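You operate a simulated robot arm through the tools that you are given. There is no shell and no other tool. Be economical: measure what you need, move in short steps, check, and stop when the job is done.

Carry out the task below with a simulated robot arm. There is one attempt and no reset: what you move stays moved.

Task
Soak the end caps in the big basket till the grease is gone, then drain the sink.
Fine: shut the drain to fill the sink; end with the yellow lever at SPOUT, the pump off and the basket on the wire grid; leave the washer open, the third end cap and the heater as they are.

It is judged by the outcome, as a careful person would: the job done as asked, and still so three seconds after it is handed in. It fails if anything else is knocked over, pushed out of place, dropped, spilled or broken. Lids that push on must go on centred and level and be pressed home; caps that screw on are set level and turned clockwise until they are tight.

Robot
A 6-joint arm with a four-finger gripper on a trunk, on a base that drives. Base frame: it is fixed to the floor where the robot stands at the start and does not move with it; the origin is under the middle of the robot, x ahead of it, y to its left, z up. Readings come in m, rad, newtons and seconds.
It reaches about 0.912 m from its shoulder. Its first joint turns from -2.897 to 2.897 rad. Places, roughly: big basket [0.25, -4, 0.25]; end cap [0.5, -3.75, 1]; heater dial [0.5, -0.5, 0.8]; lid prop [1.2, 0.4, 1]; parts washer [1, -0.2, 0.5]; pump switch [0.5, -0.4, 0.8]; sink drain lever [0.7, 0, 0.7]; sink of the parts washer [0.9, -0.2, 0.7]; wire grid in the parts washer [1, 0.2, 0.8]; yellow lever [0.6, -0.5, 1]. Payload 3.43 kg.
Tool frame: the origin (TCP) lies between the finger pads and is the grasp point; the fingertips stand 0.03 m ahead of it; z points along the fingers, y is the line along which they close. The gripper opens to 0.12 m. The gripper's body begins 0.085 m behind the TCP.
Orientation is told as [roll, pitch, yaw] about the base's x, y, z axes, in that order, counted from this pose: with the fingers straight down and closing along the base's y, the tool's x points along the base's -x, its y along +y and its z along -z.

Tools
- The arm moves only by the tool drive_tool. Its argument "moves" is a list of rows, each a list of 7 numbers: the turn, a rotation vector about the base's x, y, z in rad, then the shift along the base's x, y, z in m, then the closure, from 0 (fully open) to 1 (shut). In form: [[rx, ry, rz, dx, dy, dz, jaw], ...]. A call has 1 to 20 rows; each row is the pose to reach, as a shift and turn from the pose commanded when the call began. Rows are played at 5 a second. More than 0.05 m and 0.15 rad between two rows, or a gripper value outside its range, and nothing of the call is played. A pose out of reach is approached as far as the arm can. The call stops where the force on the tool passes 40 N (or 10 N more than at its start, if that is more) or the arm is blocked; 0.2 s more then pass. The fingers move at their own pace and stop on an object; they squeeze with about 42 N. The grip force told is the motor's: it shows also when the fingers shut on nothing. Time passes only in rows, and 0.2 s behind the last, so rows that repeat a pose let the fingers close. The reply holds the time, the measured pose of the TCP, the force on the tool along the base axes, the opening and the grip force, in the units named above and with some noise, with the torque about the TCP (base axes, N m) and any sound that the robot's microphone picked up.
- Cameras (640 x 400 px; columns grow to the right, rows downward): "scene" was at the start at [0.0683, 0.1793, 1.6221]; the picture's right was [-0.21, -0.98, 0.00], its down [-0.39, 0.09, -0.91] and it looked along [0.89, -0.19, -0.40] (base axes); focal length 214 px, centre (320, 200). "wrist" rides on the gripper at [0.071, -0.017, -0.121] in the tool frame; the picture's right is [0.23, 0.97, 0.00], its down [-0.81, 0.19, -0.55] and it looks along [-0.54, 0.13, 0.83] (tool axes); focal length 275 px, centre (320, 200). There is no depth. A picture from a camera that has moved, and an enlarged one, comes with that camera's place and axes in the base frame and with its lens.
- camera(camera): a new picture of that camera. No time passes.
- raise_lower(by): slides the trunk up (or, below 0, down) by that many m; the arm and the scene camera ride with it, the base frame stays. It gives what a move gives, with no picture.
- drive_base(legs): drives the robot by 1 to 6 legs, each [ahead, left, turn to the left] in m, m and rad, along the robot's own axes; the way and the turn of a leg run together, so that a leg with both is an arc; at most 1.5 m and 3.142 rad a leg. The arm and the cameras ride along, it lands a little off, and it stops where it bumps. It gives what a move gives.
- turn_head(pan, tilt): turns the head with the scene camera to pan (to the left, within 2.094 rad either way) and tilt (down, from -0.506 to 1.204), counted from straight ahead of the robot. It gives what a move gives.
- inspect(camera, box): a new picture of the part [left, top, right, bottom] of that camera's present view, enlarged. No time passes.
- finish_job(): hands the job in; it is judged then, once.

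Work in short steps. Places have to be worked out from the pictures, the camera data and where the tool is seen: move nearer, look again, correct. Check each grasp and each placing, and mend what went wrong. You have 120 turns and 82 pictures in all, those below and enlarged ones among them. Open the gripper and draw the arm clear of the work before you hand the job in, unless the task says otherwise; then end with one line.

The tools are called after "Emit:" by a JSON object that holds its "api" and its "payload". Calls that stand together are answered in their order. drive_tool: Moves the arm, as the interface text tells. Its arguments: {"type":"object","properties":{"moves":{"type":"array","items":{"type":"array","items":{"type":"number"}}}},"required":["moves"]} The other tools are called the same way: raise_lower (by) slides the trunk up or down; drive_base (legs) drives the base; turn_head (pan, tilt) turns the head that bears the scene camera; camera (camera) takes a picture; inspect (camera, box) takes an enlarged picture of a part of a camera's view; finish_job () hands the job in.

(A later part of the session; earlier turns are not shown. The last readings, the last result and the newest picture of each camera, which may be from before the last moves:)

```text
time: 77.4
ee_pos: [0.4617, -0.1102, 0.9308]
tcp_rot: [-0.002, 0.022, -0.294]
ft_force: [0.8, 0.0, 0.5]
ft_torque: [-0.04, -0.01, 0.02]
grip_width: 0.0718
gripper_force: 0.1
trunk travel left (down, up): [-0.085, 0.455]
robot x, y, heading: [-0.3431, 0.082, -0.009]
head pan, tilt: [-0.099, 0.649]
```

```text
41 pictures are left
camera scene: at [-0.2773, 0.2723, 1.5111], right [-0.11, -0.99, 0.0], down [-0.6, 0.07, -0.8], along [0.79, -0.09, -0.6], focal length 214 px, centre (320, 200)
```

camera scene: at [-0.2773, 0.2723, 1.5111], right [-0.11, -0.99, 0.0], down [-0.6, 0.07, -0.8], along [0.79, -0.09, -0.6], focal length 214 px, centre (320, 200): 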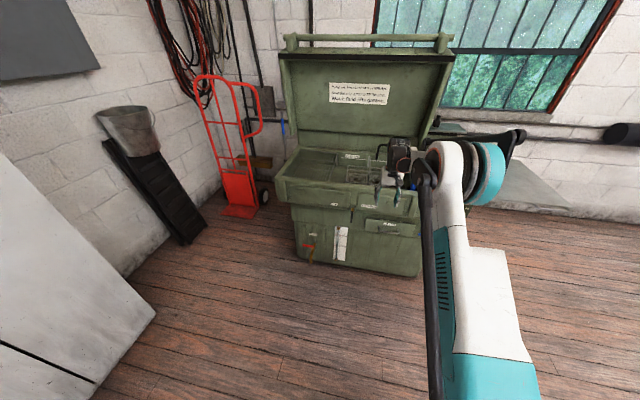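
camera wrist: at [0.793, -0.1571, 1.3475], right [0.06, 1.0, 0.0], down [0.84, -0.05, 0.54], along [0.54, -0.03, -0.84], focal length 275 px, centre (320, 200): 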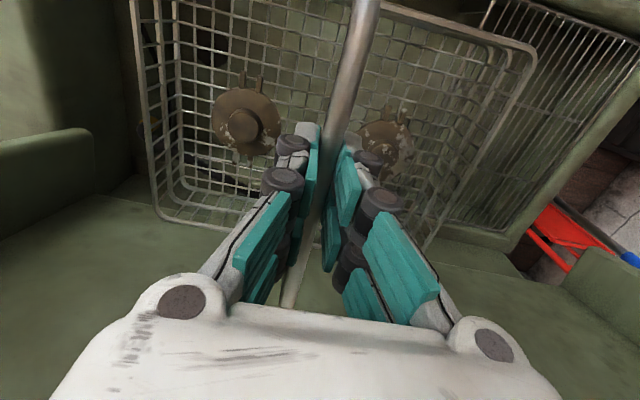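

Emit:
{"api": "inspect", "payload": {"camera": "scene", "box": [300, 185, 412, 260]}}

```text
5.33 times, centred on (356, 222) of scene
camera zoom: at [-0.2773, 0.2723, 1.5111], right [-0.11, -0.99, 0.0], down [-0.6, 0.07, -0.8], along [0.79, -0.09, -0.6], focal length 1144 px, centre (128, 80)
```

zoom: 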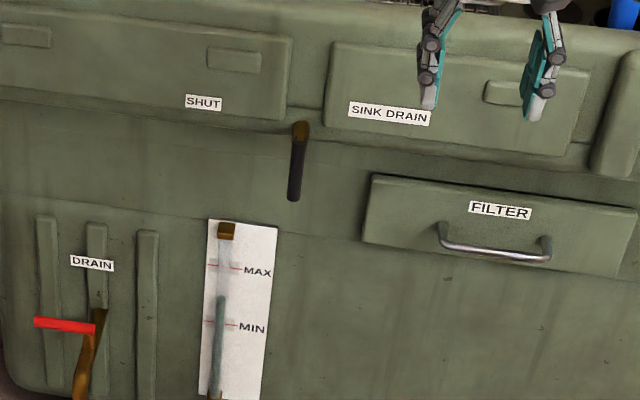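

Lever pivot ≈[0.665,-0.022,0.71], its black handle hangs straight down about 0.1 m; SHUT is to its left. I turn the tool to point forward (washer yaw) for working it from the front.

Emit:
{"api": "drive_tool", "payload": {"moves": [[-0.04, -0.137, 0, 0, 0, 0, 0.4], [-0.08, -0.274, 0, 0, 0, 0, 0.4], [-0.12, -0.411, 0, 0, 0, 0, 0.4], [-0.16, -0.548, 0, 0, 0.01, 0, 0.4], [-0.2, -0.685, 0, 0, 0.02, -0.02, 0.4], [-0.24, -0.822, 0, 0, 0.03, -0.05, 0.5], [-0.28, -0.959, 0, 0, 0.04, -0.08, 0.6], [-0.32, -1.096, 0, 0, 0.05, -0.11, 0.65], [-0.36, -1.233, 0, 0, 0.06, -0.15, 0.65], [-0.4, -1.37, 0, 0.01, 0.08, -0.19, 0.65], [-0.44, -1.507, 0, 0.02, 0.1, -0.22, 0.65], [-0.44, -1.507, 0, 0.04, 0.11, -0.26, 0.65], [-0.44, -1.507, 0, 0.05, 0.115, -0.295, 0.65]]}}

Emit:
{"api": "camera", "payload": {"camera": "wrist"}}

Emit:
{"api": "inspect", "payload": {"camera": "scene", "box": [300, 175, 430, 270]}}

```text
time: 80.2
ee_pos: [0.5211, -0.0073, 0.7641]
tcp_rot: [0.425, -1.544, -0.712]
ft_force: [-1.1, 0.2, -0.5]
ft_torque: [0.03, 0.02, -0.02]
grip_width: 0.042
gripper_force: 0.1
out of reach, approached as far as the arm can: row 9, 10, 11, 12, 13
trunk travel left (down, up): [-0.085, 0.455]
robot x, y, heading: [-0.3453, 0.0799, -0.011]
head pan, tilt: [-0.099, 0.649]
```

```text
39 pictures are left
camera wrist: at [0.398, 0.0109, 0.6948], right [0.27, 0.94, -0.22], down [-0.46, 0.33, 0.83], along [0.85, -0.12, 0.52], focal length 275 px, centre (320, 200)
```

wrist: 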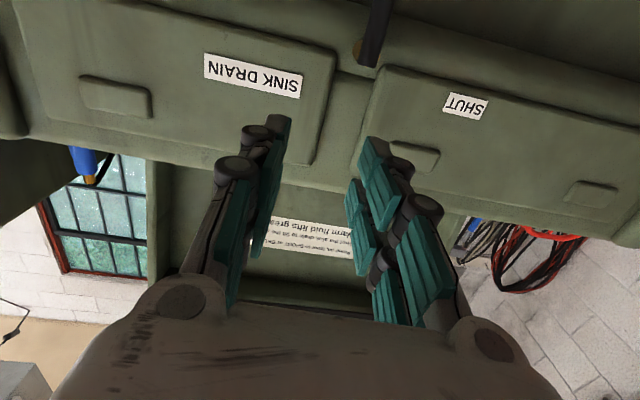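

```text
4.21 times, centred on (365, 222) of scene
camera zoom: at [-0.2774, 0.2724, 1.5111], right [-0.11, -0.99, 0.0], down [-0.6, 0.07, -0.8], along [0.79, -0.09, -0.6], focal length 903 px, centre (130, 105)
```

zoom: 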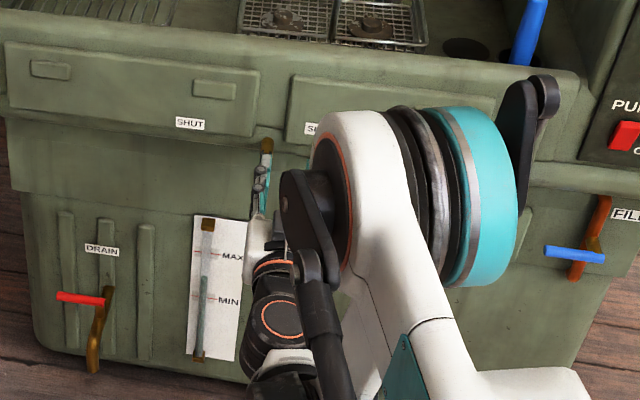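

The tool points forward but couldn't get low enough. I lower the trunk and shift the arm back a little, then see.

Emit:
{"api": "raise_lower", "payload": {"by": -0.08}}

Emit:
{"api": "drive_tool", "payload": {"moves": [[0, 0, 0, 0, 0, 0, 0.65], [0, 0, 0, -0.02, 0, 0, 0.65]]}}

```text
time: 81.4
ee_pos: [0.5214, -0.007, 0.6845]
tcp_rot: [0.422, -1.545, -0.709]
ft_force: [-0.4, 0.3, 0.2]
ft_torque: [-0.01, 0.02, 0.01]
grip_width: 0.042
gripper_force: 0.0
trunk travel left (down, up): [-0.005, 0.535]
robot x, y, heading: [-0.3453, 0.0843, -0.01]
head pan, tilt: [-0.099, 0.649]
```

```text
time: 82.0
ee_pos: [0.5196, -0.0087, 0.6831]
tcp_rot: [0.421, -1.545, -0.708]
ft_force: [0.8, -0.9, -0.5]
ft_torque: [0.03, -0.03, 0.02]
grip_width: 0.0422
gripper_force: 0.0
out of reach, approached as far as the arm can: row 2
trunk travel left (down, up): [-0.005, 0.535]
robot x, y, heading: [-0.3421, 0.083, -0.012]
head pan, tilt: [-0.099, 0.649]
```

Emit:
{"api": "drive_tool", "payload": {"moves": [[0, 0, 0, 0.02, 0, 0, 0.65], [0, 0, 0, 0.04, -0.005, -0.02, 0.65], [0, 0, 0, 0.05, -0.01, -0.045, 0.65]]}}

Emit:
{"api": "inspect", "payload": {"camera": "scene", "box": [300, 150, 430, 270]}}

Emit:
{"api": "camera", "payload": {"camera": "wrist"}}

```text
time: 82.8
ee_pos: [0.5524, -0.0127, 0.6927]
tcp_rot: [0.394, -1.543, -0.682]
ft_force: [0.1, -0.4, 0.1]
ft_torque: [-0.02, 0.01, 0.04]
grip_width: 0.0417
gripper_force: 0.1
out of reach, approached as far as the arm can: row 1, 2, 3
trunk travel left (down, up): [-0.005, 0.535]
robot x, y, heading: [-0.3425, 0.0842, -0.01]
head pan, tilt: [-0.099, 0.649]
```

```text
3.33 times, centred on (365, 210) of scene
camera zoom: at [-0.2773, 0.2724, 1.4311], right [-0.11, -0.99, 0.0], down [-0.6, 0.07, -0.8], along [0.79, -0.09, -0.6], focal length 715 px, centre (170, 167)
```

zoom: 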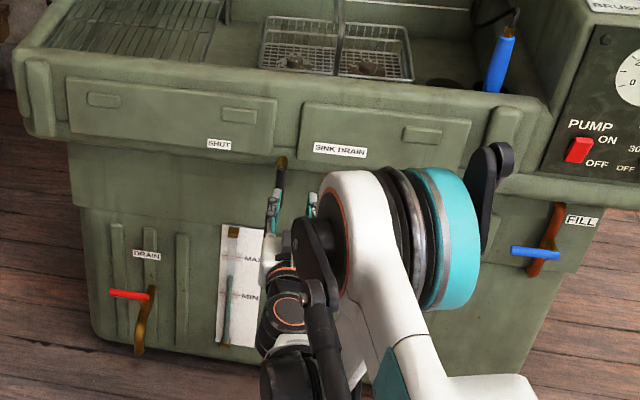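

```text
36 pictures are left
camera wrist: at [0.4294, 0.0053, 0.6236], right [0.27, 0.94, -0.22], down [-0.46, 0.33, 0.83], along [0.85, -0.12, 0.52], focal length 275 px, centre (320, 200)
```

wrist: 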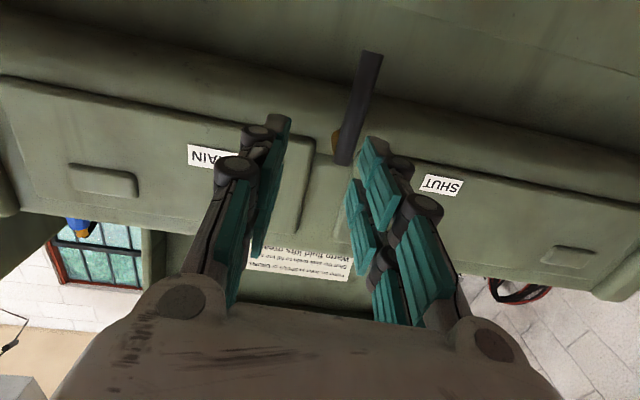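

Lever spans z≈0.63–0.71 at [0.66,-0.02]. I tilt the tool about 0.5 rad downward so it can reach lower, keeping off the lever.

Emit:
{"api": "drive_tool", "payload": {"moves": [[0.035, 0.12, 0, 0, 0, 0, 0.65], [0.07, 0.24, 0, 0, 0, 0, 0.65], [0.105, 0.36, 0, 0, 0, 0, 0.65], [0.14, 0.48, 0, 0, 0, 0, 0.65], [0.14, 0.48, 0, 0.01, 0, -0.02, 0.65], [0.14, 0.48, 0, 0.02, -0.005, -0.035, 0.65]]}}

```text
time: 84.2
ee_pos: [0.5722, -0.0179, 0.6574]
tcp_rot: [0.017, -1.046, -0.305]
ft_force: [-0.6, 0.5, -0.4]
ft_torque: [0.02, 0.03, 0.01]
grip_width: 0.0419
gripper_force: 0.0
trunk travel left (down, up): [-0.005, 0.535]
robot x, y, heading: [-0.3401, 0.0834, -0.008]
head pan, tilt: [-0.099, 0.649]
```

Emit:
{"api": "drive_tool", "payload": {"moves": [[0, 0, 0, 0.02, -0.001, 0, 0.45], [0, 0, 0, 0.04, -0.002, 0, 0.45], [0, 0, 0, 0.06, -0.003, 0, 0.45], [0, 0, 0, 0.072, -0.003, 0, 0.45]]}}

Emit:
{"api": "camera", "payload": {"camera": "wrist"}}

```text
time: 85.2
ee_pos: [0.6451, -0.0221, 0.657]
tcp_rot: [0.018, -1.047, -0.305]
ft_force: [0.4, -0.1, 0.2]
ft_torque: [0.0, -0.02, 0.03]
grip_width: 0.066
gripper_force: 0.1
trunk travel left (down, up): [-0.005, 0.535]
robot x, y, heading: [-0.3428, 0.0834, -0.009]
head pan, tilt: [-0.099, 0.649]
```

```text
35 pictures are left
camera wrist: at [0.5043, 0.0016, 0.6541], right [0.17, 0.97, -0.19], down [-0.02, 0.2, 0.98], along [0.99, -0.16, 0.05], focal length 275 px, centre (320, 200)
```

wrist: 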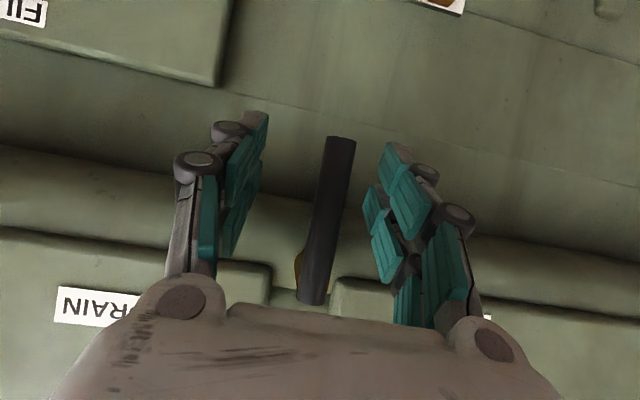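

The lever stands between the fingers. I narrow to ~30 mm and sweep it left along its arc, the first half.

Emit:
{"api": "drive_tool", "payload": {"moves": [[0, 0, 0, 0, 0, 0, 0.75], [0, 0, 0, 0, 0, 0, 0.75], [0.124, -0.038, 0, 0.0021, 0.0068, 0.0005, 0.75], [0.249, -0.075, 0, 0.0041, 0.0135, 0.0018, 0.75], [0.373, -0.113, 0, 0.0061, 0.02, 0.0041, 0.75], [0.498, -0.151, 0, 0.0079, 0.0261, 0.0073, 0.75], [0.622, -0.189, 0, 0.0097, 0.0319, 0.0112, 0.75], [0.746, -0.226, 0, 0.0112, 0.037, 0.0159, 0.75]]}}

Emit:
{"api": "camera", "payload": {"camera": "wrist"}}

```text
time: 87.0
ee_pos: [0.6557, 0.0152, 0.6752]
tcp_rot: [1.111, -0.656, -1.181]
ft_force: [-2.0, 0.3, -0.7]
ft_torque: [0.03, 0.0, -0.03]
grip_width: 0.0334
gripper_force: 0.0
trunk travel left (down, up): [-0.005, 0.535]
robot x, y, heading: [-0.3425, 0.0823, -0.009]
head pan, tilt: [-0.099, 0.649]
```

```text
34 pictures are left
camera wrist: at [0.5173, 0.0442, 0.6607], right [0.13, 0.82, 0.55], down [-0.23, -0.51, 0.83], along [0.96, -0.23, 0.13], focal length 275 px, centre (320, 200)
```

wrist: 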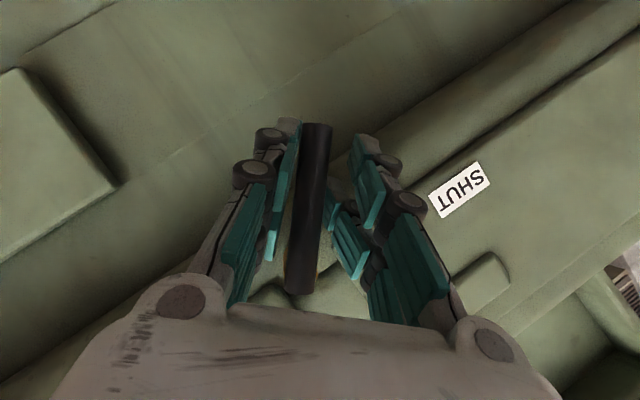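

The lever follows. I continue the arc to horizontal, with slight overtravel until it resists.

Emit:
{"api": "drive_tool", "payload": {"moves": [[0.124, -0.038, 0, 0.0014, 0.0045, 0.0053, 0.75], [0.249, -0.075, 0, 0.0025, 0.0084, 0.0112, 0.75], [0.373, -0.113, 0, 0.0035, 0.0114, 0.0176, 0.75], [0.498, -0.151, 0, 0.0042, 0.0137, 0.0244, 0.75], [0.622, -0.189, 0, 0.0046, 0.0152, 0.0314, 0.75], [0.746, -0.226, 0, 0.0048, 0.0156, 0.0385, 0.75], [0.86, -0.26, 0, 0.0046, 0.0152, 0.045, 0.75]]}}

Emit:
{"api": "camera", "payload": {"camera": "wrist"}}

```text
time: 88.0
ee_pos: [0.6473, 0.0283, 0.7112]
tcp_rot: [1.42, -0.246, -1.321]
ft_force: [-3.9, 1.6, -13.7]
ft_torque: [0.39, 0.08, -0.21]
grip_width: 0.0394
gripper_force: 6.5
out of reach, approached as far as the arm can: row 1, 2, 3, 4, 5
trunk travel left (down, up): [-0.005, 0.535]
robot x, y, heading: [-0.3446, 0.0845, -0.013]
head pan, tilt: [-0.099, 0.649]
stopped in row 5: the force on the tool passed its limit at 51 N (the readings are from after the stop); the commanded pose is now the measured one
```

```text
33 pictures are left
camera wrist: at [0.5114, 0.0663, 0.6939], right [0.03, 0.48, 0.88], down [-0.33, -0.82, 0.46], along [0.95, -0.3, 0.13], focal length 275 px, centre (320, 200)
```

wrist: 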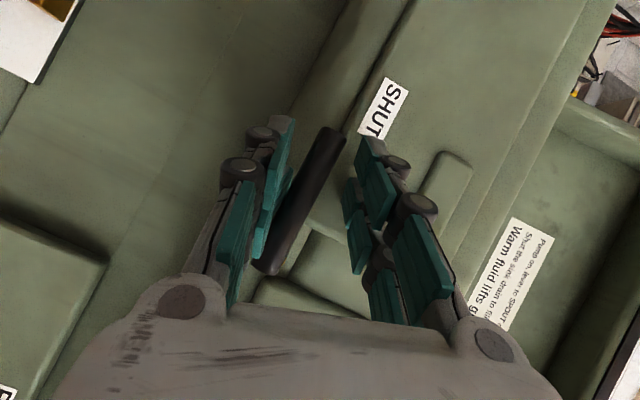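

The lever is now horizontal, pointing to SHUT, and met its stop. I back the tool straight out.

Emit:
{"api": "drive_tool", "payload": {"moves": [[0, 0, 0, 0, 0, -0.004, 0.6], [0, 0, 0, -0.03, 0.009, -0.004, 0.6], [0, 0, 0, -0.07, 0.02, -0.004, 0.6], [0, 0, 0, -0.11, 0.03, -0.004, 0.6]]}}

Emit:
{"api": "inspect", "payload": {"camera": "wrist", "box": [120, 0, 520, 280]}}

```text
time: 89.0
ee_pos: [0.5337, 0.0588, 0.7092]
tcp_rot: [1.424, -0.249, -1.324]
ft_force: [0.3, 0.3, -1.4]
ft_torque: [-0.01, 0.0, 0.0]
grip_width: 0.0482
gripper_force: 0.1
out of reach, approached as far as the arm can: row 1
trunk travel left (down, up): [-0.005, 0.535]
robot x, y, heading: [-0.3395, 0.0827, -0.013]
head pan, tilt: [-0.099, 0.649]
```

```text
1.43 times, centred on (320, 140) of wrist
camera zoom: at [0.3985, 0.0958, 0.6924], right [0.03, 0.48, 0.88], down [-0.33, -0.82, 0.46], along [0.94, -0.3, 0.14], focal length 393 px, centre (320, 286)
```

zoom: 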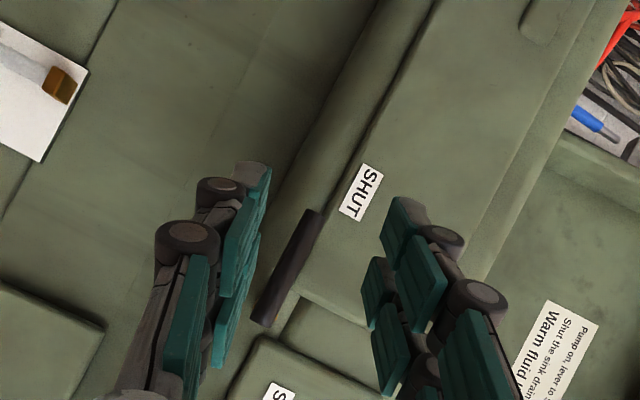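

Drain is SHUT. Now I turn the tool back to pointing down, rise, and go to the yellow lever on the control box.

Emit:
{"api": "drive_tool", "payload": {"moves": [[-0.071, 0.099, 0.056, -0.01, 0, 0.02, 0.8], [-0.142, 0.198, 0.112, -0.02, 0, 0.04, 1], [-0.212, 0.298, 0.168, -0.03, 0, 0.06, 1], [-0.283, 0.397, 0.224, -0.03, 0, 0.08, 1], [-0.354, 0.496, 0.28, -0.03, 0, 0.1, 1], [-0.425, 0.595, 0.336, -0.03, 0, 0.12, 1], [-0.495, 0.694, 0.392, -0.03, 0, 0.14, 1], [-0.566, 0.793, 0.448, -0.03, 0, 0.16, 1], [-0.637, 0.893, 0.504, -0.03, 0, 0.18, 1], [-0.708, 0.992, 0.56, -0.03, 0, 0.2, 1], [-0.778, 1.091, 0.616, -0.03, 0, 0.22, 1], [-0.849, 1.19, 0.672, -0.03, 0, 0.23, 1]]}}

Emit:
{"api": "raise_lower", "payload": {"by": 0.33}}

Emit:
{"api": "drive_base", "payload": {"legs": [[0.18, -0.48, 0.01]]}}

Emit:
{"api": "camera", "payload": {"camera": "scene"}}

```text
time: 91.6
ee_pos: [0.5075, 0.0585, 0.9388]
tcp_rot: [-0.002, 0.001, -0.29]
ft_force: [-0.5, -0.5, 0.1]
ft_torque: [0.0, 0.02, 0.01]
grip_width: 0.0002
gripper_force: 33.6
trunk travel left (down, up): [-0.005, 0.535]
robot x, y, heading: [-0.3422, 0.081, -0.015]
head pan, tilt: [-0.099, 0.649]
```

```text
time: 94.8
ee_pos: [0.5082, 0.0584, 1.268]
tcp_rot: [-0.001, 0.001, -0.289]
ft_force: [0.0, -0.4, -0.8]
ft_torque: [-0.04, -0.02, -0.01]
grip_width: 0.0
gripper_force: 33.2
trunk travel left (down, up): [-0.335, 0.205]
robot x, y, heading: [-0.3485, 0.0855, -0.01]
head pan, tilt: [-0.099, 0.649]
```

```text
time: 97.8
ee_pos: [0.6819, -0.4303, 1.2682]
tcp_rot: [0.002, 0.003, -0.293]
ft_force: [0.6, -0.3, 0.8]
ft_torque: [0.01, 0.01, 0.01]
grip_width: 0.0004
gripper_force: 33.6
trunk travel left (down, up): [-0.335, 0.205]
robot x, y, heading: [-0.1701, -0.4048, -0.016]
head pan, tilt: [-0.099, 0.649]
```

```text
31 pictures are left
camera scene: at [-0.1029, -0.2156, 1.7612], right [-0.11, -0.99, 0.0], down [-0.6, 0.07, -0.8], along [0.79, -0.09, -0.6], focal length 214 px, centre (320, 200)
```

scene: 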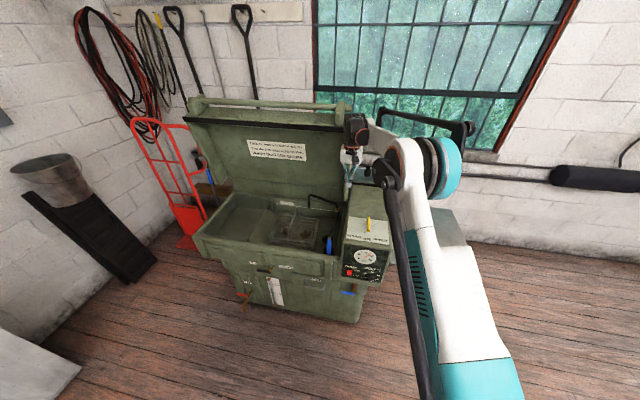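

Emit:
{"api": "inspect", "payload": {"camera": "scene", "box": [320, 170, 420, 300]}}

Emit:
{"api": "camera", "payload": {"camera": "wrist"}}

```text
3.08 times, centred on (370, 235) of scene
camera zoom: at [-0.1029, -0.2156, 1.7612], right [-0.11, -0.99, 0.0], down [-0.6, 0.07, -0.8], along [0.79, -0.09, -0.6], focal length 660 px, centre (166, 92)
```

zoom: 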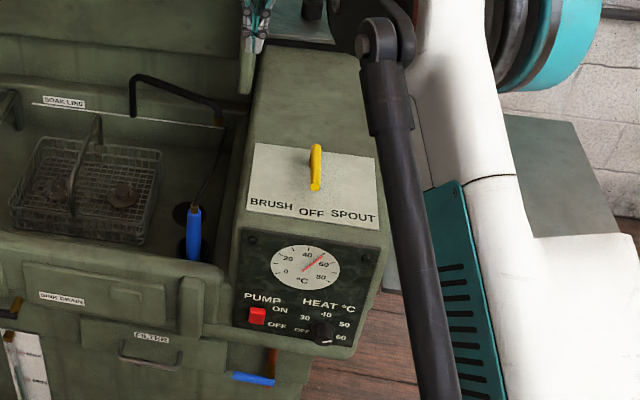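

```text
29 pictures are left
camera wrist: at [0.6077, -0.4276, 1.388], right [0.06, 1.0, 0.0], down [0.83, -0.05, 0.55], along [0.55, -0.03, -0.83], focal length 275 px, centre (320, 200)
```

wrist: 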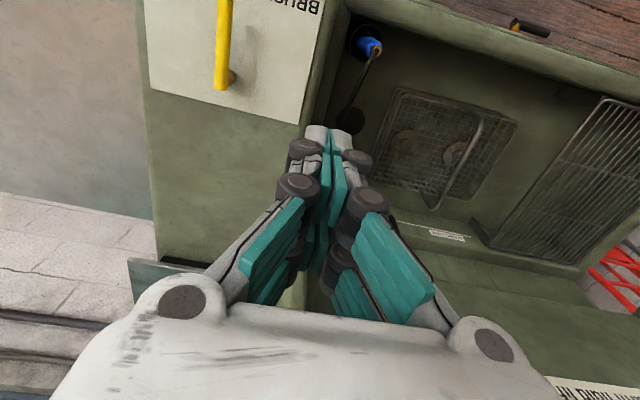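

Yellow lever: pivot ≈[0.667,-0.549], handle end ≈[0.579,-0.522], z≈1.04, pointing at OFF. With closed fingers I go to its left side and push it toward SPOUT.

Emit:
{"api": "drive_tool", "payload": {"moves": [[0, 0, 0, -0.025, -0.015, -0.035, 1], [0, 0, 0, -0.05, -0.03, -0.07, 1], [0, 0, 0, -0.075, -0.048, -0.105, 1], [0, 0, 0, -0.075, -0.05, -0.145, 1], [0, 0, 0, -0.075, -0.05, -0.185, 1], [0, 0, 0, -0.075, -0.05, -0.214, 1], [0, 0, 0, -0.082, -0.081, -0.214, 1], [0, 0, 0, -0.088, -0.094, -0.214, 1], [0, 0, 0, -0.091, -0.106, -0.214, 1], [0, 0, 0, -0.091, -0.12, -0.214, 1], [0, 0, 0, -0.091, -0.133, -0.214, 1]]}}

Emit:
{"api": "inspect", "payload": {"camera": "scene", "box": [320, 170, 420, 300]}}

```text
time: 100.3
ee_pos: [0.5898, -0.5523, 1.0551]
tcp_rot: [0.009, 0.006, -0.281]
ft_force: [-5.6, 16.5, -2.6]
ft_torque: [0.37, 0.14, 0.21]
grip_width: 0.0
gripper_force: 33.4
trunk travel left (down, up): [-0.335, 0.205]
robot x, y, heading: [-0.1683, -0.4036, -0.005]
head pan, tilt: [-0.099, 0.649]
stopped in row 11: the force on the tool passed its limit at 42 N (the readings are from after the stop); the commanded pose is now the measured one
```

```text
3.08 times, centred on (370, 235) of scene
camera zoom: at [-0.1047, -0.2131, 1.7611], right [-0.11, -0.99, 0.0], down [-0.6, 0.07, -0.8], along [0.79, -0.09, -0.6], focal length 660 px, centre (166, 92)
```

zoom: 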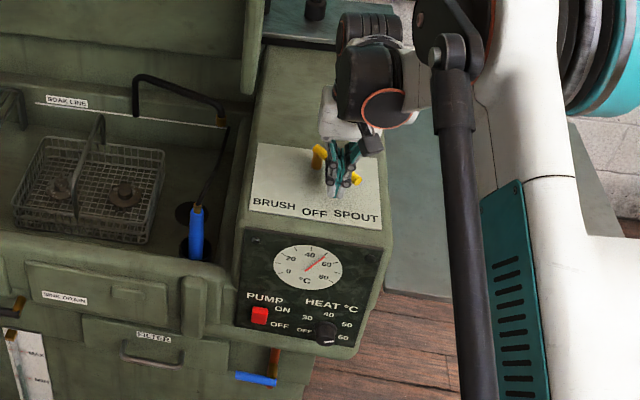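

The handle met its stop pointing toward SPOUT. I back off, rise and check.

Emit:
{"api": "drive_tool", "payload": {"moves": [[0, 0, 0, 0.005, 0.02, 0, 1], [0, 0, 0, 0.005, 0.03, 0.04, 1], [0, 0, 0, -0.02, 0.04, 0.08, 1], [0, 0, 0, -0.05, 0.05, 0.1, 1], [0, 0, 0, -0.09, 0.06, 0.1, 1], [0, 0, 0, -0.13, 0.07, 0.1, 1], [0, 0, 0, -0.17, 0.08, 0.1, 1]]}}

Emit:
{"api": "inspect", "payload": {"camera": "scene", "box": [340, 200, 400, 300]}}

```text
time: 102.0
ee_pos: [0.4175, -0.4779, 1.1549]
tcp_rot: [0.008, 0.001, -0.285]
ft_force: [-0.9, 0.3, -0.1]
ft_torque: [-0.01, -0.03, 0.02]
grip_width: 0.0
gripper_force: 33.4
trunk travel left (down, up): [-0.335, 0.205]
robot x, y, heading: [-0.1693, -0.403, -0.013]
head pan, tilt: [-0.099, 0.649]
```

```text
4.00 times, centred on (370, 250) of scene
camera zoom: at [-0.1054, -0.2138, 1.7612], right [-0.11, -0.99, 0.0], down [-0.6, 0.07, -0.8], along [0.79, -0.09, -0.6], focal length 858 px, centre (120, 0)
```

zoom: 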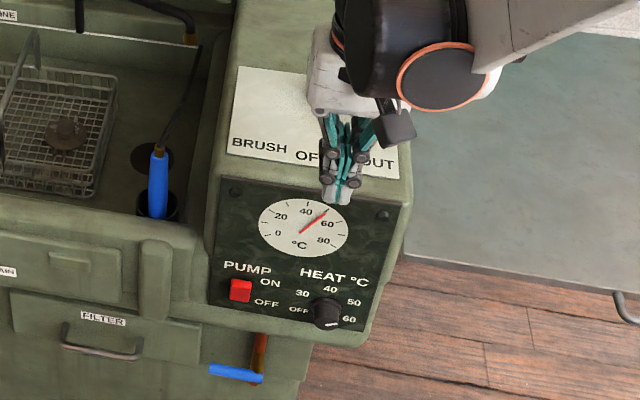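

Lever seems set; panel legible. Pump switch ≈[0.535,-0.444,0.788]. I tilt the tool 45° forward, closed, and come in front of the switch.

Emit:
{"api": "drive_tool", "payload": {"moves": [[-0.037, -0.128, 0, -0.01, 0.01, -0.01, 1], [-0.075, -0.256, 0, -0.01, 0.02, -0.02, 1], [-0.112, -0.384, 0, -0.01, 0.03, -0.03, 1], [-0.149, -0.512, 0, 0, 0.04, -0.04, 1], [-0.187, -0.64, 0, 0.01, 0.05, -0.05, 1], [-0.224, -0.768, 0, 0.02, 0.057, -0.06, 1]]}}

Emit:
{"api": "raise_lower", "payload": {"by": -0.28}}

Emit:
{"api": "camera", "payload": {"camera": "wrist"}}

Emit:
{"api": "inspect", "payload": {"camera": "scene", "box": [320, 130, 420, 230]}}

```text
time: 103.3
ee_pos: [0.4689, -0.4174, 1.1313]
tcp_rot: [0.007, -0.796, -0.286]
ft_force: [-0.1, -0.4, 0.0]
ft_torque: [0.0, -0.01, -0.01]
grip_width: 0.0
gripper_force: 33.6
out of reach, approached as far as the arm can: row 5, 6
trunk travel left (down, up): [-0.335, 0.205]
robot x, y, heading: [-0.1717, -0.4013, -0.015]
head pan, tilt: [-0.099, 0.649]
```

```text
time: 106.2
ee_pos: [0.469, -0.4181, 0.8518]
tcp_rot: [0.007, -0.794, -0.285]
ft_force: [1.6, -0.5, 0.5]
ft_torque: [-0.02, 0.01, -0.03]
grip_width: 0.0
gripper_force: 33.4
trunk travel left (down, up): [-0.055, 0.485]
robot x, y, heading: [-0.1689, -0.4011, -0.015]
head pan, tilt: [-0.099, 0.649]
```

```text
26 pictures are left
camera wrist: at [0.3327, -0.3975, 0.8851], right [0.11, 0.98, -0.16], down [0.22, 0.13, 0.97], along [0.97, -0.14, -0.2], focal length 275 px, centre (320, 200)
```

wrist: 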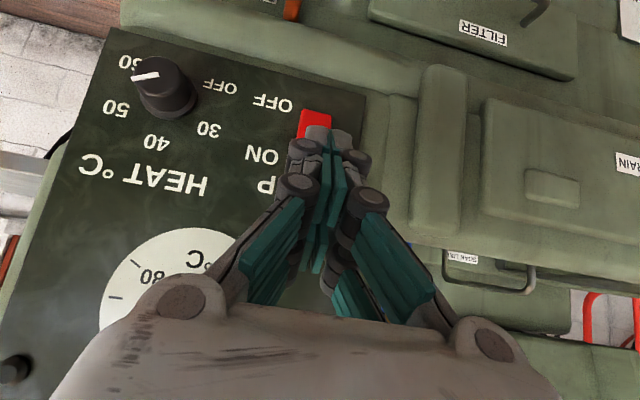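

```text
4.00 times, centred on (370, 180) of scene
camera zoom: at [-0.1041, -0.2141, 1.4812], right [-0.11, -0.99, 0.0], down [-0.6, 0.07, -0.8], along [0.79, -0.09, -0.6], focal length 858 px, centre (120, 280)
```

zoom: 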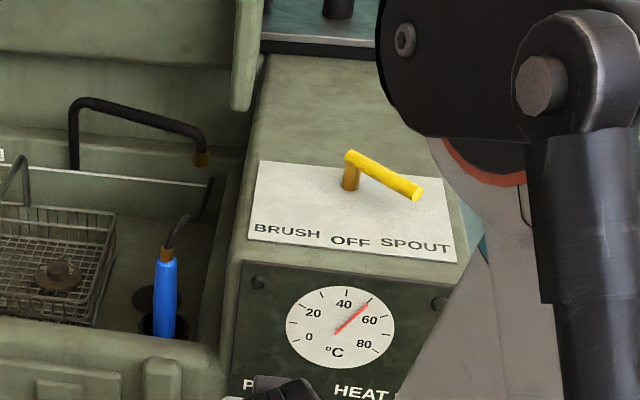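

The lever points at SPOUT. Now I press the upper (ON) half of the switch: lower to the right height, then push forward until it resists.

Emit:
{"api": "drive_tool", "payload": {"moves": [[0, 0, 0, -0.01, -0.002, -0.02, 1], [0, 0, 0, -0.01, -0.004, -0.038, 1], [0, 0, 0, 0.01, -0.01, -0.038, 1], [0, 0, 0, 0.022, -0.014, -0.038, 1], [0, 0, 0, 0.032, -0.017, -0.038, 1], [0, 0, 0, 0.04, -0.019, -0.038, 1], [0, 0, 0, 0.046, -0.021, -0.038, 1]]}}

Emit:
{"api": "camera", "payload": {"camera": "wrist"}}

```text
time: 107.2
ee_pos: [0.4953, -0.4269, 0.8295]
tcp_rot: [0.008, -0.799, -0.282]
ft_force: [-22.0, 6.4, 31.4]
ft_torque: [-0.13, -0.61, -0.22]
grip_width: 0.006
gripper_force: 33.4
out of reach, approached as far as the arm can: row 1, 2, 3, 4
trunk travel left (down, up): [-0.055, 0.485]
robot x, y, heading: [-0.1701, -0.4075, -0.012]
head pan, tilt: [-0.099, 0.649]
stopped in row 4: the force on the tool passed its limit at 54 N (the readings are from after the stop); the commanded pose is now the measured one
```

```text
24 pictures are left
camera wrist: at [0.3589, -0.4072, 0.8617], right [0.11, 0.98, -0.16], down [0.21, 0.13, 0.97], along [0.97, -0.14, -0.2], focal length 275 px, centre (320, 200)
```

wrist: 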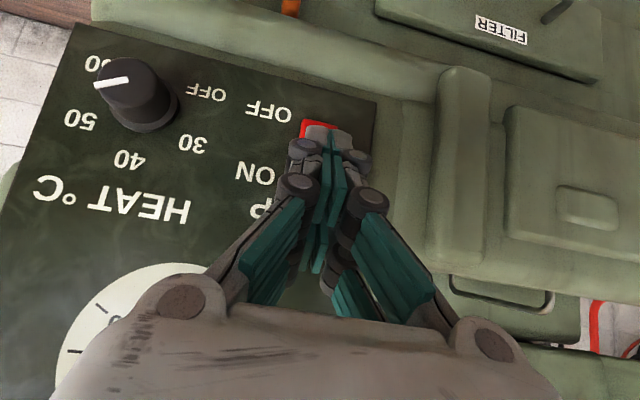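

Emit:
{"api": "drive_tool", "payload": {"moves": [[0, 0, 0, -0.015, 0.004, 0.005, 1], [0, 0, 0, -0.05, 0.015, 0.01, 1], [0, 0, 0, -0.08, 0.06, 0.01, 1]]}}

Emit:
{"api": "inspect", "payload": {"camera": "wrist", "box": [120, 40, 380, 200]}}

```text
refused: row 3 steps farther than a row can; nothing moved
```

```text
2.46 times, centred on (250, 120) of wrist
camera zoom: at [0.3589, -0.4072, 0.8617], right [0.11, 0.98, -0.16], down [0.21, 0.13, 0.97], along [0.97, -0.14, -0.2], focal length 678 px, centre (492, 397)
```

zoom: 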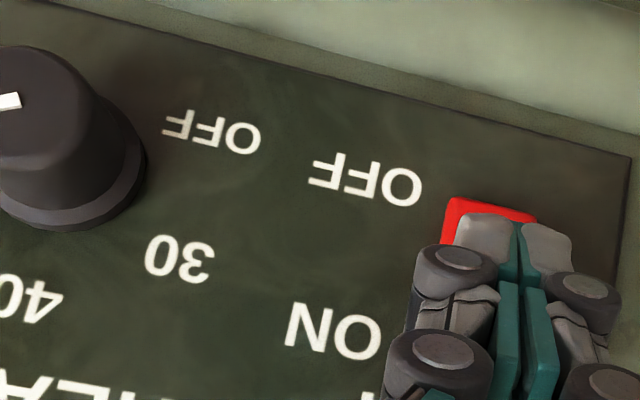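

Emit:
{"api": "drive_tool", "payload": {"moves": [[0, 0, 0, -0.015, 0.004, 0.005, 1], [0, 0, 0, -0.04, 0.02, 0.01, 1], [0, 0, 0, -0.06, 0.06, 0.01, 1]]}}

Emit:
{"api": "inspect", "payload": {"camera": "wrist", "box": [100, 40, 360, 200]}}

```text
time: 108.0
ee_pos: [0.4554, -0.3673, 0.8555]
tcp_rot: [0.011, -0.791, -0.284]
ft_force: [0.1, -0.2, -0.4]
ft_torque: [0.01, -0.03, -0.02]
grip_width: 0.0
gripper_force: 33.9
out of reach, approached as far as the arm can: row 1, 2, 3
trunk travel left (down, up): [-0.055, 0.485]
robot x, y, heading: [-0.1713, -0.406, -0.013]
head pan, tilt: [-0.099, 0.649]
```

```text
2.46 times, centred on (230, 120) of wrist
camera zoom: at [0.3197, -0.3463, 0.8892], right [0.11, 0.98, -0.16], down [0.22, 0.13, 0.97], along [0.97, -0.14, -0.2], focal length 678 px, centre (542, 397)
```

zoom: 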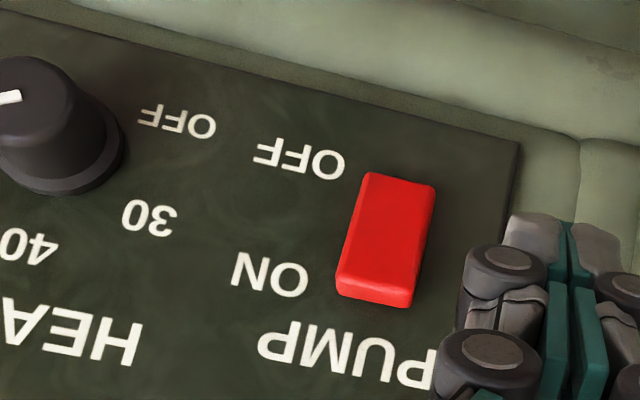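

The switch spans z≈0.772–0.817 (centre 0.795, y≈-0.442) and is still OFF; my push came in on its top edge as the arm was too tucked. I back the base 0.15 m and redo it with a clean forward push at z≈0.806.

Emit:
{"api": "drive_base", "payload": {"legs": [[-0.15, 0, 0]]}}

Emit:
{"api": "drive_tool", "payload": {"moves": [[0, 0, 0, 0.03, -0.02, -0.01, 1], [0, 0, 0, 0.06, -0.04, -0.025, 1], [0, 0, 0, 0.09, -0.055, -0.035, 1], [0, 0, 0, 0.13, -0.055, -0.035, 1]]}}

```text
time: 109.4
ee_pos: [0.3033, -0.3664, 0.8561]
tcp_rot: [0.008, -0.79, -0.286]
ft_force: [0.7, 0.3, -0.5]
ft_torque: [0.0, 0.01, 0.0]
grip_width: 0.0002
gripper_force: 33.3
trunk travel left (down, up): [-0.055, 0.485]
robot x, y, heading: [-0.3256, -0.4001, -0.01]
head pan, tilt: [-0.099, 0.649]
```

```text
time: 110.4
ee_pos: [0.4307, -0.4215, 0.8185]
tcp_rot: [0.007, -0.792, -0.286]
ft_force: [0.1, -0.2, 0.8]
ft_torque: [0.02, -0.01, -0.01]
grip_width: 0.0
gripper_force: 33.3
trunk travel left (down, up): [-0.055, 0.485]
robot x, y, heading: [-0.322, -0.4025, -0.01]
head pan, tilt: [-0.099, 0.649]
```

Emit:
{"api": "drive_tool", "payload": {"moves": [[0, 0, 0, 0.03, -0.006, 0, 1], [0, 0, 0, 0.055, -0.011, 0, 1], [0, 0, 0, 0.07, -0.0135, 0, 1], [0, 0, 0, 0.08, -0.016, 0, 1], [0, 0, 0, 0.09, -0.019, 0, 1], [0, 0, 0, 0.1, -0.022, 0, 1], [0, 0, 0, 0.11, -0.025, 0, 1]]}}

Emit:
{"api": "inspect", "payload": {"camera": "wrist", "box": [120, 40, 380, 200]}}

```text
time: 111.2
ee_pos: [0.496, -0.4324, 0.8247]
tcp_rot: [0.005, -0.791, -0.285]
ft_force: [-21.6, 3.2, 15.5]
ft_torque: [-0.25, -0.47, -0.19]
grip_width: 0.0
gripper_force: 33.3
trunk travel left (down, up): [-0.055, 0.485]
robot x, y, heading: [-0.3239, -0.4027, -0.015]
head pan, tilt: [-0.099, 0.649]
stopped in row 4: the force on the tool passed its limit at 152 N (the readings are from after the stop); the commanded pose is now the measured one
```

```text
2.46 times, centred on (250, 120) of wrist
camera zoom: at [0.3602, -0.4114, 0.8569], right [0.11, 0.98, -0.16], down [0.22, 0.13, 0.97], along [0.97, -0.15, -0.2], focal length 678 px, centre (492, 397)
```

zoom: 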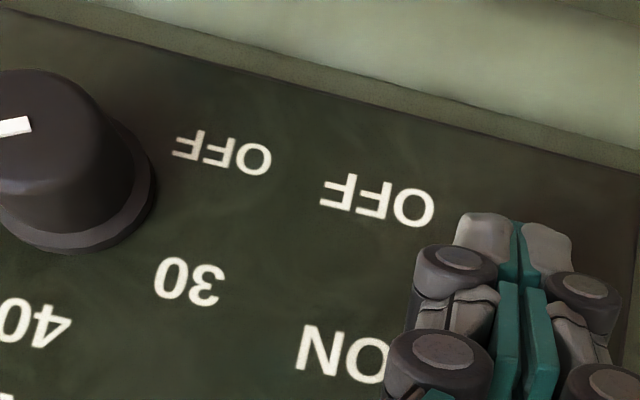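

Emit:
{"api": "drive_tool", "payload": {"moves": [[0, 0, 0, -0.03, 0.006, 0, 1], [0, 0, 0, -0.05, 0.04, 0, 1], [0, 0, 0, -0.05, 0.07, 0, 1]]}}

Emit:
{"api": "inspect", "payload": {"camera": "wrist", "box": [100, 40, 360, 200]}}

```text
time: 112.0
ee_pos: [0.4464, -0.3619, 0.8231]
tcp_rot: [0.007, -0.789, -0.286]
ft_force: [0.1, 0.0, 0.1]
ft_torque: [0.03, -0.04, 0.03]
grip_width: 0.0
gripper_force: 33.5
trunk travel left (down, up): [-0.055, 0.485]
robot x, y, heading: [-0.3212, -0.4006, -0.012]
head pan, tilt: [-0.099, 0.649]
```

```text
2.46 times, centred on (230, 120) of wrist
camera zoom: at [0.3107, -0.3414, 0.8558], right [0.11, 0.98, -0.16], down [0.22, 0.13, 0.97], along [0.97, -0.15, -0.2], focal length 678 px, centre (542, 397)
```

zoom: 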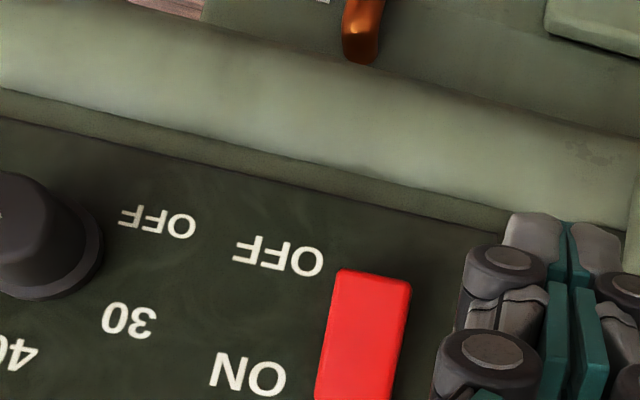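

Emit:
{"api": "inspect", "payload": {"camera": "wrist", "box": [180, 120, 320, 220]}}

```text
4.00 times, centred on (250, 170) of wrist
camera zoom: at [0.3107, -0.3414, 0.8558], right [0.11, 0.98, -0.16], down [0.22, 0.13, 0.97], along [0.97, -0.15, -0.2], focal length 1101 px, centre (600, 320)
```

zoom: 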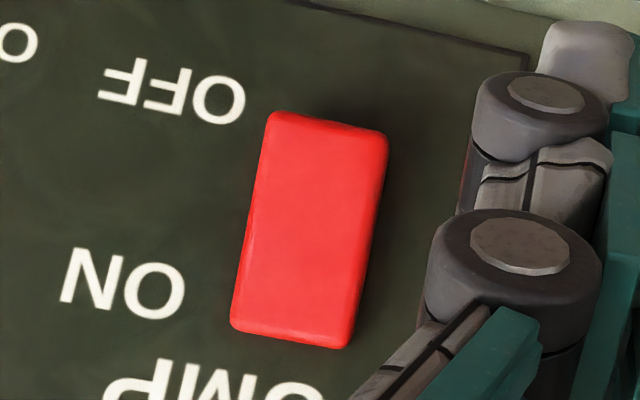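

The switch now rocks the other way: ON end in. I check whether fluid flows from the spout.

Emit:
{"api": "inspect", "payload": {"camera": "scene", "box": [230, 120, 400, 240]}}

```text
3.33 times, centred on (315, 180) of scene
camera zoom: at [-0.2564, -0.2123, 1.4811], right [-0.11, -0.99, 0.0], down [-0.6, 0.07, -0.8], along [0.79, -0.09, -0.6], focal length 715 px, centre (337, 267)
```

zoom: 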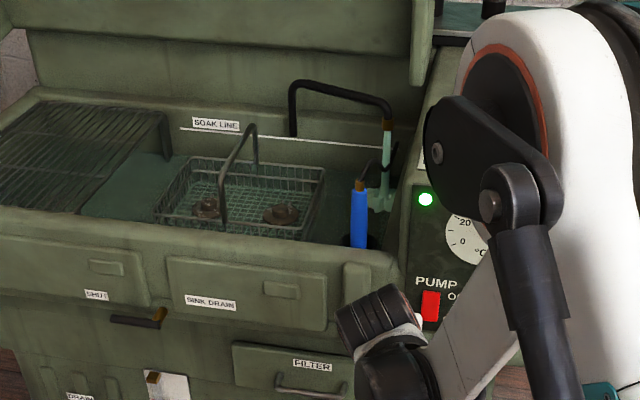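

Pump lamp is green and fluid runs into the sink. I set the tool in front of the OFF half, ready, and watch the level.

Emit:
{"api": "drive_tool", "payload": {"moves": [[0, 0, 0, -0.01, -0.03, -0.015, 1], [0, 0, 0, 0, -0.062, -0.026, 1], [0, 0, 0, 0.005, -0.066, -0.026, 1]]}}

Emit:
{"api": "inspect", "payload": {"camera": "scene", "box": [230, 120, 400, 240]}}

```text
time: 112.8
ee_pos: [0.455, -0.4275, 0.7963]
tcp_rot: [0.007, -0.79, -0.283]
ft_force: [-0.8, 0.0, 0.2]
ft_torque: [0.0, 0.0, 0.02]
grip_width: 0.0
gripper_force: 33.0
trunk travel left (down, up): [-0.055, 0.485]
robot x, y, heading: [-0.3219, -0.4036, -0.015]
head pan, tilt: [-0.099, 0.649]
```

```text
3.33 times, centred on (315, 180) of scene
camera zoom: at [-0.2562, -0.2125, 1.4811], right [-0.11, -0.99, 0.0], down [-0.6, 0.07, -0.8], along [0.79, -0.09, -0.6], focal length 715 px, centre (337, 267)
```

zoom: 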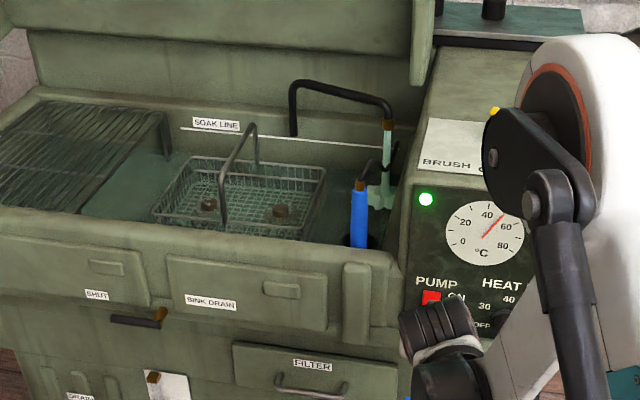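

The fluid is at the caps; soak line is a bit above. I wait 2 s.

Emit:
{"api": "drive_tool", "payload": {"moves": [[0, 0, 0, 0, 0, 0, 1], [0, 0, 0, 0, 0, 0, 1], [0, 0, 0, 0, 0, 0, 1], [0, 0, 0, 0, 0, 0, 1], [0, 0, 0, 0, 0, 0, 1], [0, 0, 0, 0, 0, 0, 1], [0, 0, 0, 0, 0, 0, 1], [0, 0, 0, 0, 0, 0, 1], [0, 0, 0, 0, 0, 0, 1]]}}

Emit:
{"api": "inspect", "payload": {"camera": "scene", "box": [230, 120, 360, 210]}}

```text
time: 114.8
ee_pos: [0.4545, -0.428, 0.7963]
tcp_rot: [0.006, -0.789, -0.284]
ft_force: [0.3, 0.2, -0.1]
ft_torque: [0.01, -0.01, -0.01]
grip_width: 0.0001
gripper_force: 33.3
trunk travel left (down, up): [-0.055, 0.485]
robot x, y, heading: [-0.3227, -0.4018, -0.019]
head pan, tilt: [-0.099, 0.649]
```

```text
4.44 times, centred on (295, 165) of scene
camera zoom: at [-0.2564, -0.2122, 1.4811], right [-0.11, -0.99, 0.0], down [-0.6, 0.07, -0.8], along [0.79, -0.09, -0.6], focal length 953 px, centre (431, 356)
```

zoom: 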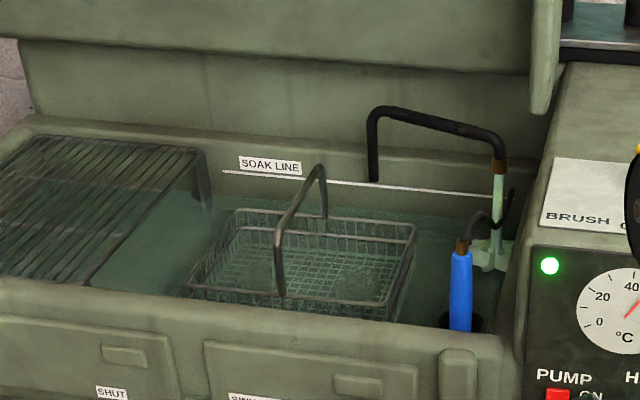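

Rising about a quarter of the way every 2 s; I wait 4 s more.

Emit:
{"api": "drive_tool", "payload": {"moves": [[0, 0, 0, 0, 0, 0, 1], [0, 0, 0, 0, 0, 0, 1], [0, 0, 0, 0, 0, 0, 1], [0, 0, 0, 0, 0, 0, 1], [0, 0, 0, 0, 0, 0, 1], [0, 0, 0, 0, 0, 0, 1], [0, 0, 0, 0, 0, 0, 1], [0, 0, 0, 0, 0, 0, 1], [0, 0, 0, 0, 0, 0, 1], [0, 0, 0, 0, 0, 0, 1], [0, 0, 0, 0, 0, 0, 1], [0, 0, 0, 0, 0, 0, 1], [0, 0, 0, 0, 0, 0, 1], [0, 0, 0, 0, 0, 0, 1], [0, 0, 0, 0, 0, 0, 1], [0, 0, 0, 0, 0, 0, 1]]}}

Emit:
{"api": "inspect", "payload": {"camera": "scene", "box": [230, 120, 360, 210]}}

```text
time: 118.2
ee_pos: [0.4551, -0.4286, 0.7965]
tcp_rot: [0.004, -0.79, -0.285]
ft_force: [-0.4, -0.5, 1.0]
ft_torque: [0.02, -0.01, -0.03]
grip_width: 0.0001
gripper_force: 33.1
trunk travel left (down, up): [-0.055, 0.485]
robot x, y, heading: [-0.3253, -0.3992, -0.012]
head pan, tilt: [-0.099, 0.649]
```

```text
4.44 times, centred on (295, 165) of scene
camera zoom: at [-0.2564, -0.2122, 1.4811], right [-0.11, -0.99, 0.0], down [-0.6, 0.07, -0.8], along [0.79, -0.09, -0.6], focal length 953 px, centre (431, 356)
```

zoom: 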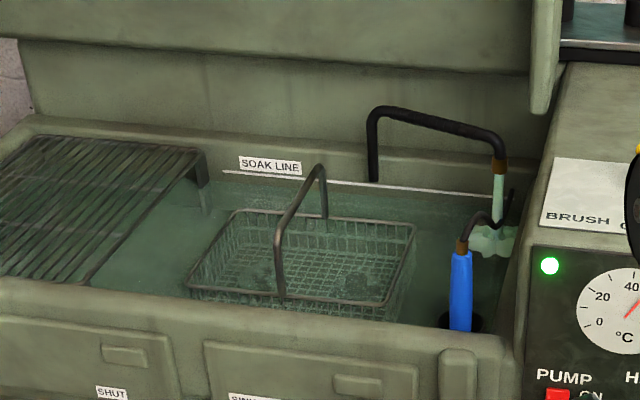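

The level is just under the soak line. I press OFF now with a forward push on the lower half.

Emit:
{"api": "drive_tool", "payload": {"moves": [[0, 0, 0, 0.03, -0.006, 0, 1], [0, 0, 0, 0.036, -0.007, 0, 1], [0, 0, 0, 0.042, -0.008, 0, 1], [0, 0, 0, 0.048, -0.009, 0, 1], [0, 0, 0, 0.054, -0.01, 0, 1], [0, 0, 0, 0.06, -0.011, 0, 1], [0, 0, 0, 0.066, -0.012, 0, 1]]}}

Emit:
{"api": "drive_tool", "payload": {"moves": [[0, 0, 0, -0.04, 0.008, 0, 1], [0, 0, 0, -0.05, 0.05, 0.0, 1], [0, 0, 0, -0.05, 0.075, 0.01, 1]]}}

Emit:
{"api": "inspect", "payload": {"camera": "scene", "box": [230, 120, 370, 220]}}

```text
time: 119.0
ee_pos: [0.4911, -0.4348, 0.7925]
tcp_rot: [0.005, -0.78, -0.285]
ft_force: [-4.5, 0.8, -1.7]
ft_torque: [0.03, 0.04, -0.02]
grip_width: 0.0
gripper_force: 33.6
trunk travel left (down, up): [-0.055, 0.485]
robot x, y, heading: [-0.3248, -0.3987, -0.014]
head pan, tilt: [-0.099, 0.649]
stopped in row 3: the force on the tool passed its limit at 55 N (the readings are from after the stop); the commanded pose is now the measured one
```

```text
time: 119.8
ee_pos: [0.4418, -0.3603, 0.8052]
tcp_rot: [0.006, -0.78, -0.286]
ft_force: [0.8, -0.3, 0.1]
ft_torque: [-0.01, 0.01, -0.02]
grip_width: 0.0001
gripper_force: 33.7
trunk travel left (down, up): [-0.055, 0.485]
robot x, y, heading: [-0.3231, -0.3995, -0.014]
head pan, tilt: [-0.099, 0.649]
```

```text
4.00 times, centred on (300, 170) of scene
camera zoom: at [-0.2566, -0.212, 1.4811], right [-0.11, -0.99, 0.0], down [-0.6, 0.07, -0.8], along [0.79, -0.09, -0.6], focal length 858 px, centre (400, 320)
```

zoom: 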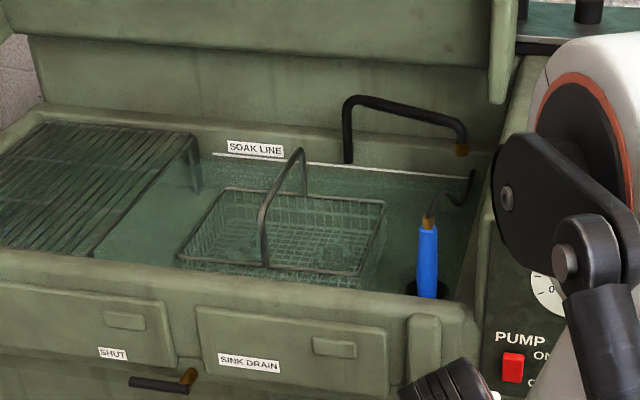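

Pump is off and the caps are under the fluid at the soak line. While they soak I move back to the drain lever's place and let time pass.

Emit:
{"api": "drive_base", "payload": {"legs": [[-0.1, 0, 0], [0, 0.485, 0], [0.08, 0, 0]]}}

Emit:
{"api": "raise_lower", "payload": {"by": -0.05}}

Emit:
{"api": "drive_tool", "payload": {"moves": [[0, 0, 0, 0, 0, 0, 1], [0, 0, 0, 0, 0, 0, 1], [0, 0, 0, 0, 0, 0, 1], [0, 0, 0, 0, 0, 0, 1], [0, 0, 0, 0, 0, 0, 1], [0, 0, 0, 0, 0, 0, 1], [0, 0, 0, 0, 0, 0, 1], [0, 0, 0, 0, 0, 0, 1], [0, 0, 0, 0, 0, 0, 1], [0, 0, 0, 0, 0, 0, 1], [0, 0, 0, 0, 0, 0, 1], [0, 0, 0, 0, 0, 0, 1], [0, 0, 0, 0, 0, 0, 1], [0, 0, 0, 0, 0, 0, 1], [0, 0, 0, 0, 0, 0, 1], [0, 0, 0, 0, 0, 0, 1], [0, 0, 0, 0, 0, 0, 1], [0, 0, 0, 0, 0, 0, 1], [0, 0, 0, 0, 0, 0, 1], [0, 0, 0, 0, 0, 0, 1]]}}

Emit:
{"api": "drive_tool", "payload": {"moves": [[0, 0, 0, 0, 0, 0, 1], [0, 0, 0, 0, 0, 0, 1], [0, 0, 0, 0, 0, 0, 1], [0, 0, 0, 0, 0, 0, 1], [0, 0, 0, 0, 0, 0, 1], [0, 0, 0, 0, 0, 0, 1], [0, 0, 0, 0, 0, 0, 1], [0, 0, 0, 0, 0, 0, 1], [0, 0, 0, 0, 0, 0, 1], [0, 0, 0, 0, 0, 0, 1], [0, 0, 0, 0, 0, 0, 1], [0, 0, 0, 0, 0, 0, 1], [0, 0, 0, 0, 0, 0, 1], [0, 0, 0, 0, 0, 0, 1], [0, 0, 0, 0, 0, 0, 1], [0, 0, 0, 0, 0, 0, 1], [0, 0, 0, 0, 0, 0, 1], [0, 0, 0, 0, 0, 0, 1], [0, 0, 0, 0, 0, 0, 1], [0, 0, 0, 0, 0, 0, 1]]}}

Emit:
{"api": "inspect", "payload": {"camera": "scene", "box": [320, 120, 420, 200]}}

```text
time: 124.0
ee_pos: [0.4286, 0.1279, 0.8054]
tcp_rot: [0.005, -0.779, -0.288]
ft_force: [-0.5, -0.5, -0.3]
ft_torque: [0.0, -0.01, 0.0]
grip_width: 0.0
gripper_force: 33.3
trunk travel left (down, up): [-0.055, 0.485]
robot x, y, heading: [-0.3383, 0.0881, -0.01]
head pan, tilt: [-0.099, 0.649]
```

```text
time: 125.0
ee_pos: [0.4288, 0.1286, 0.7553]
tcp_rot: [0.005, -0.781, -0.286]
ft_force: [-0.2, -0.6, 0.1]
ft_torque: [0.02, 0.01, 0.01]
grip_width: 0.0
gripper_force: 33.6
trunk travel left (down, up): [-0.005, 0.535]
robot x, y, heading: [-0.334, 0.0848, -0.016]
head pan, tilt: [-0.099, 0.649]
```

```text
time: 129.2
ee_pos: [0.4289, 0.1284, 0.7551]
tcp_rot: [0.006, -0.78, -0.288]
ft_force: [-0.3, 0.2, -0.1]
ft_torque: [0.03, 0.01, -0.01]
grip_width: 0.0001
gripper_force: 32.8
trunk travel left (down, up): [-0.005, 0.535]
robot x, y, heading: [-0.3329, 0.0882, -0.012]
head pan, tilt: [-0.099, 0.649]
```

```text
time: 133.4
ee_pos: [0.4282, 0.1275, 0.7555]
tcp_rot: [0.005, -0.78, -0.287]
ft_force: [-0.5, 0.0, 0.0]
ft_torque: [-0.01, 0.0, -0.01]
grip_width: 0.0001
gripper_force: 33.6
trunk travel left (down, up): [-0.005, 0.535]
robot x, y, heading: [-0.3337, 0.0863, -0.013]
head pan, tilt: [-0.099, 0.649]
```

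```text
5.00 times, centred on (370, 160) of scene
camera zoom: at [-0.2691, 0.2762, 1.4311], right [-0.11, -0.99, 0.0], down [-0.6, 0.07, -0.8], along [0.79, -0.09, -0.6], focal length 1072 px, centre (70, 400)
```

zoom: 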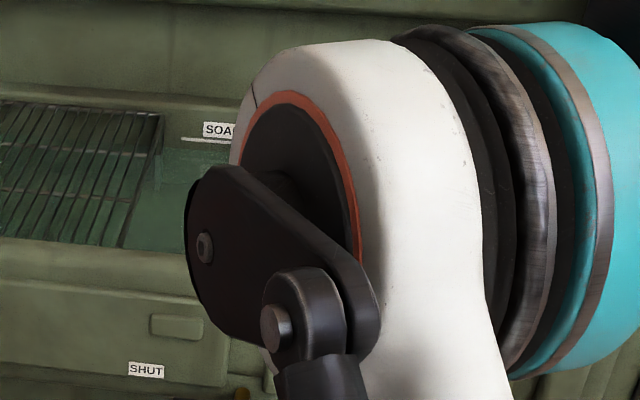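

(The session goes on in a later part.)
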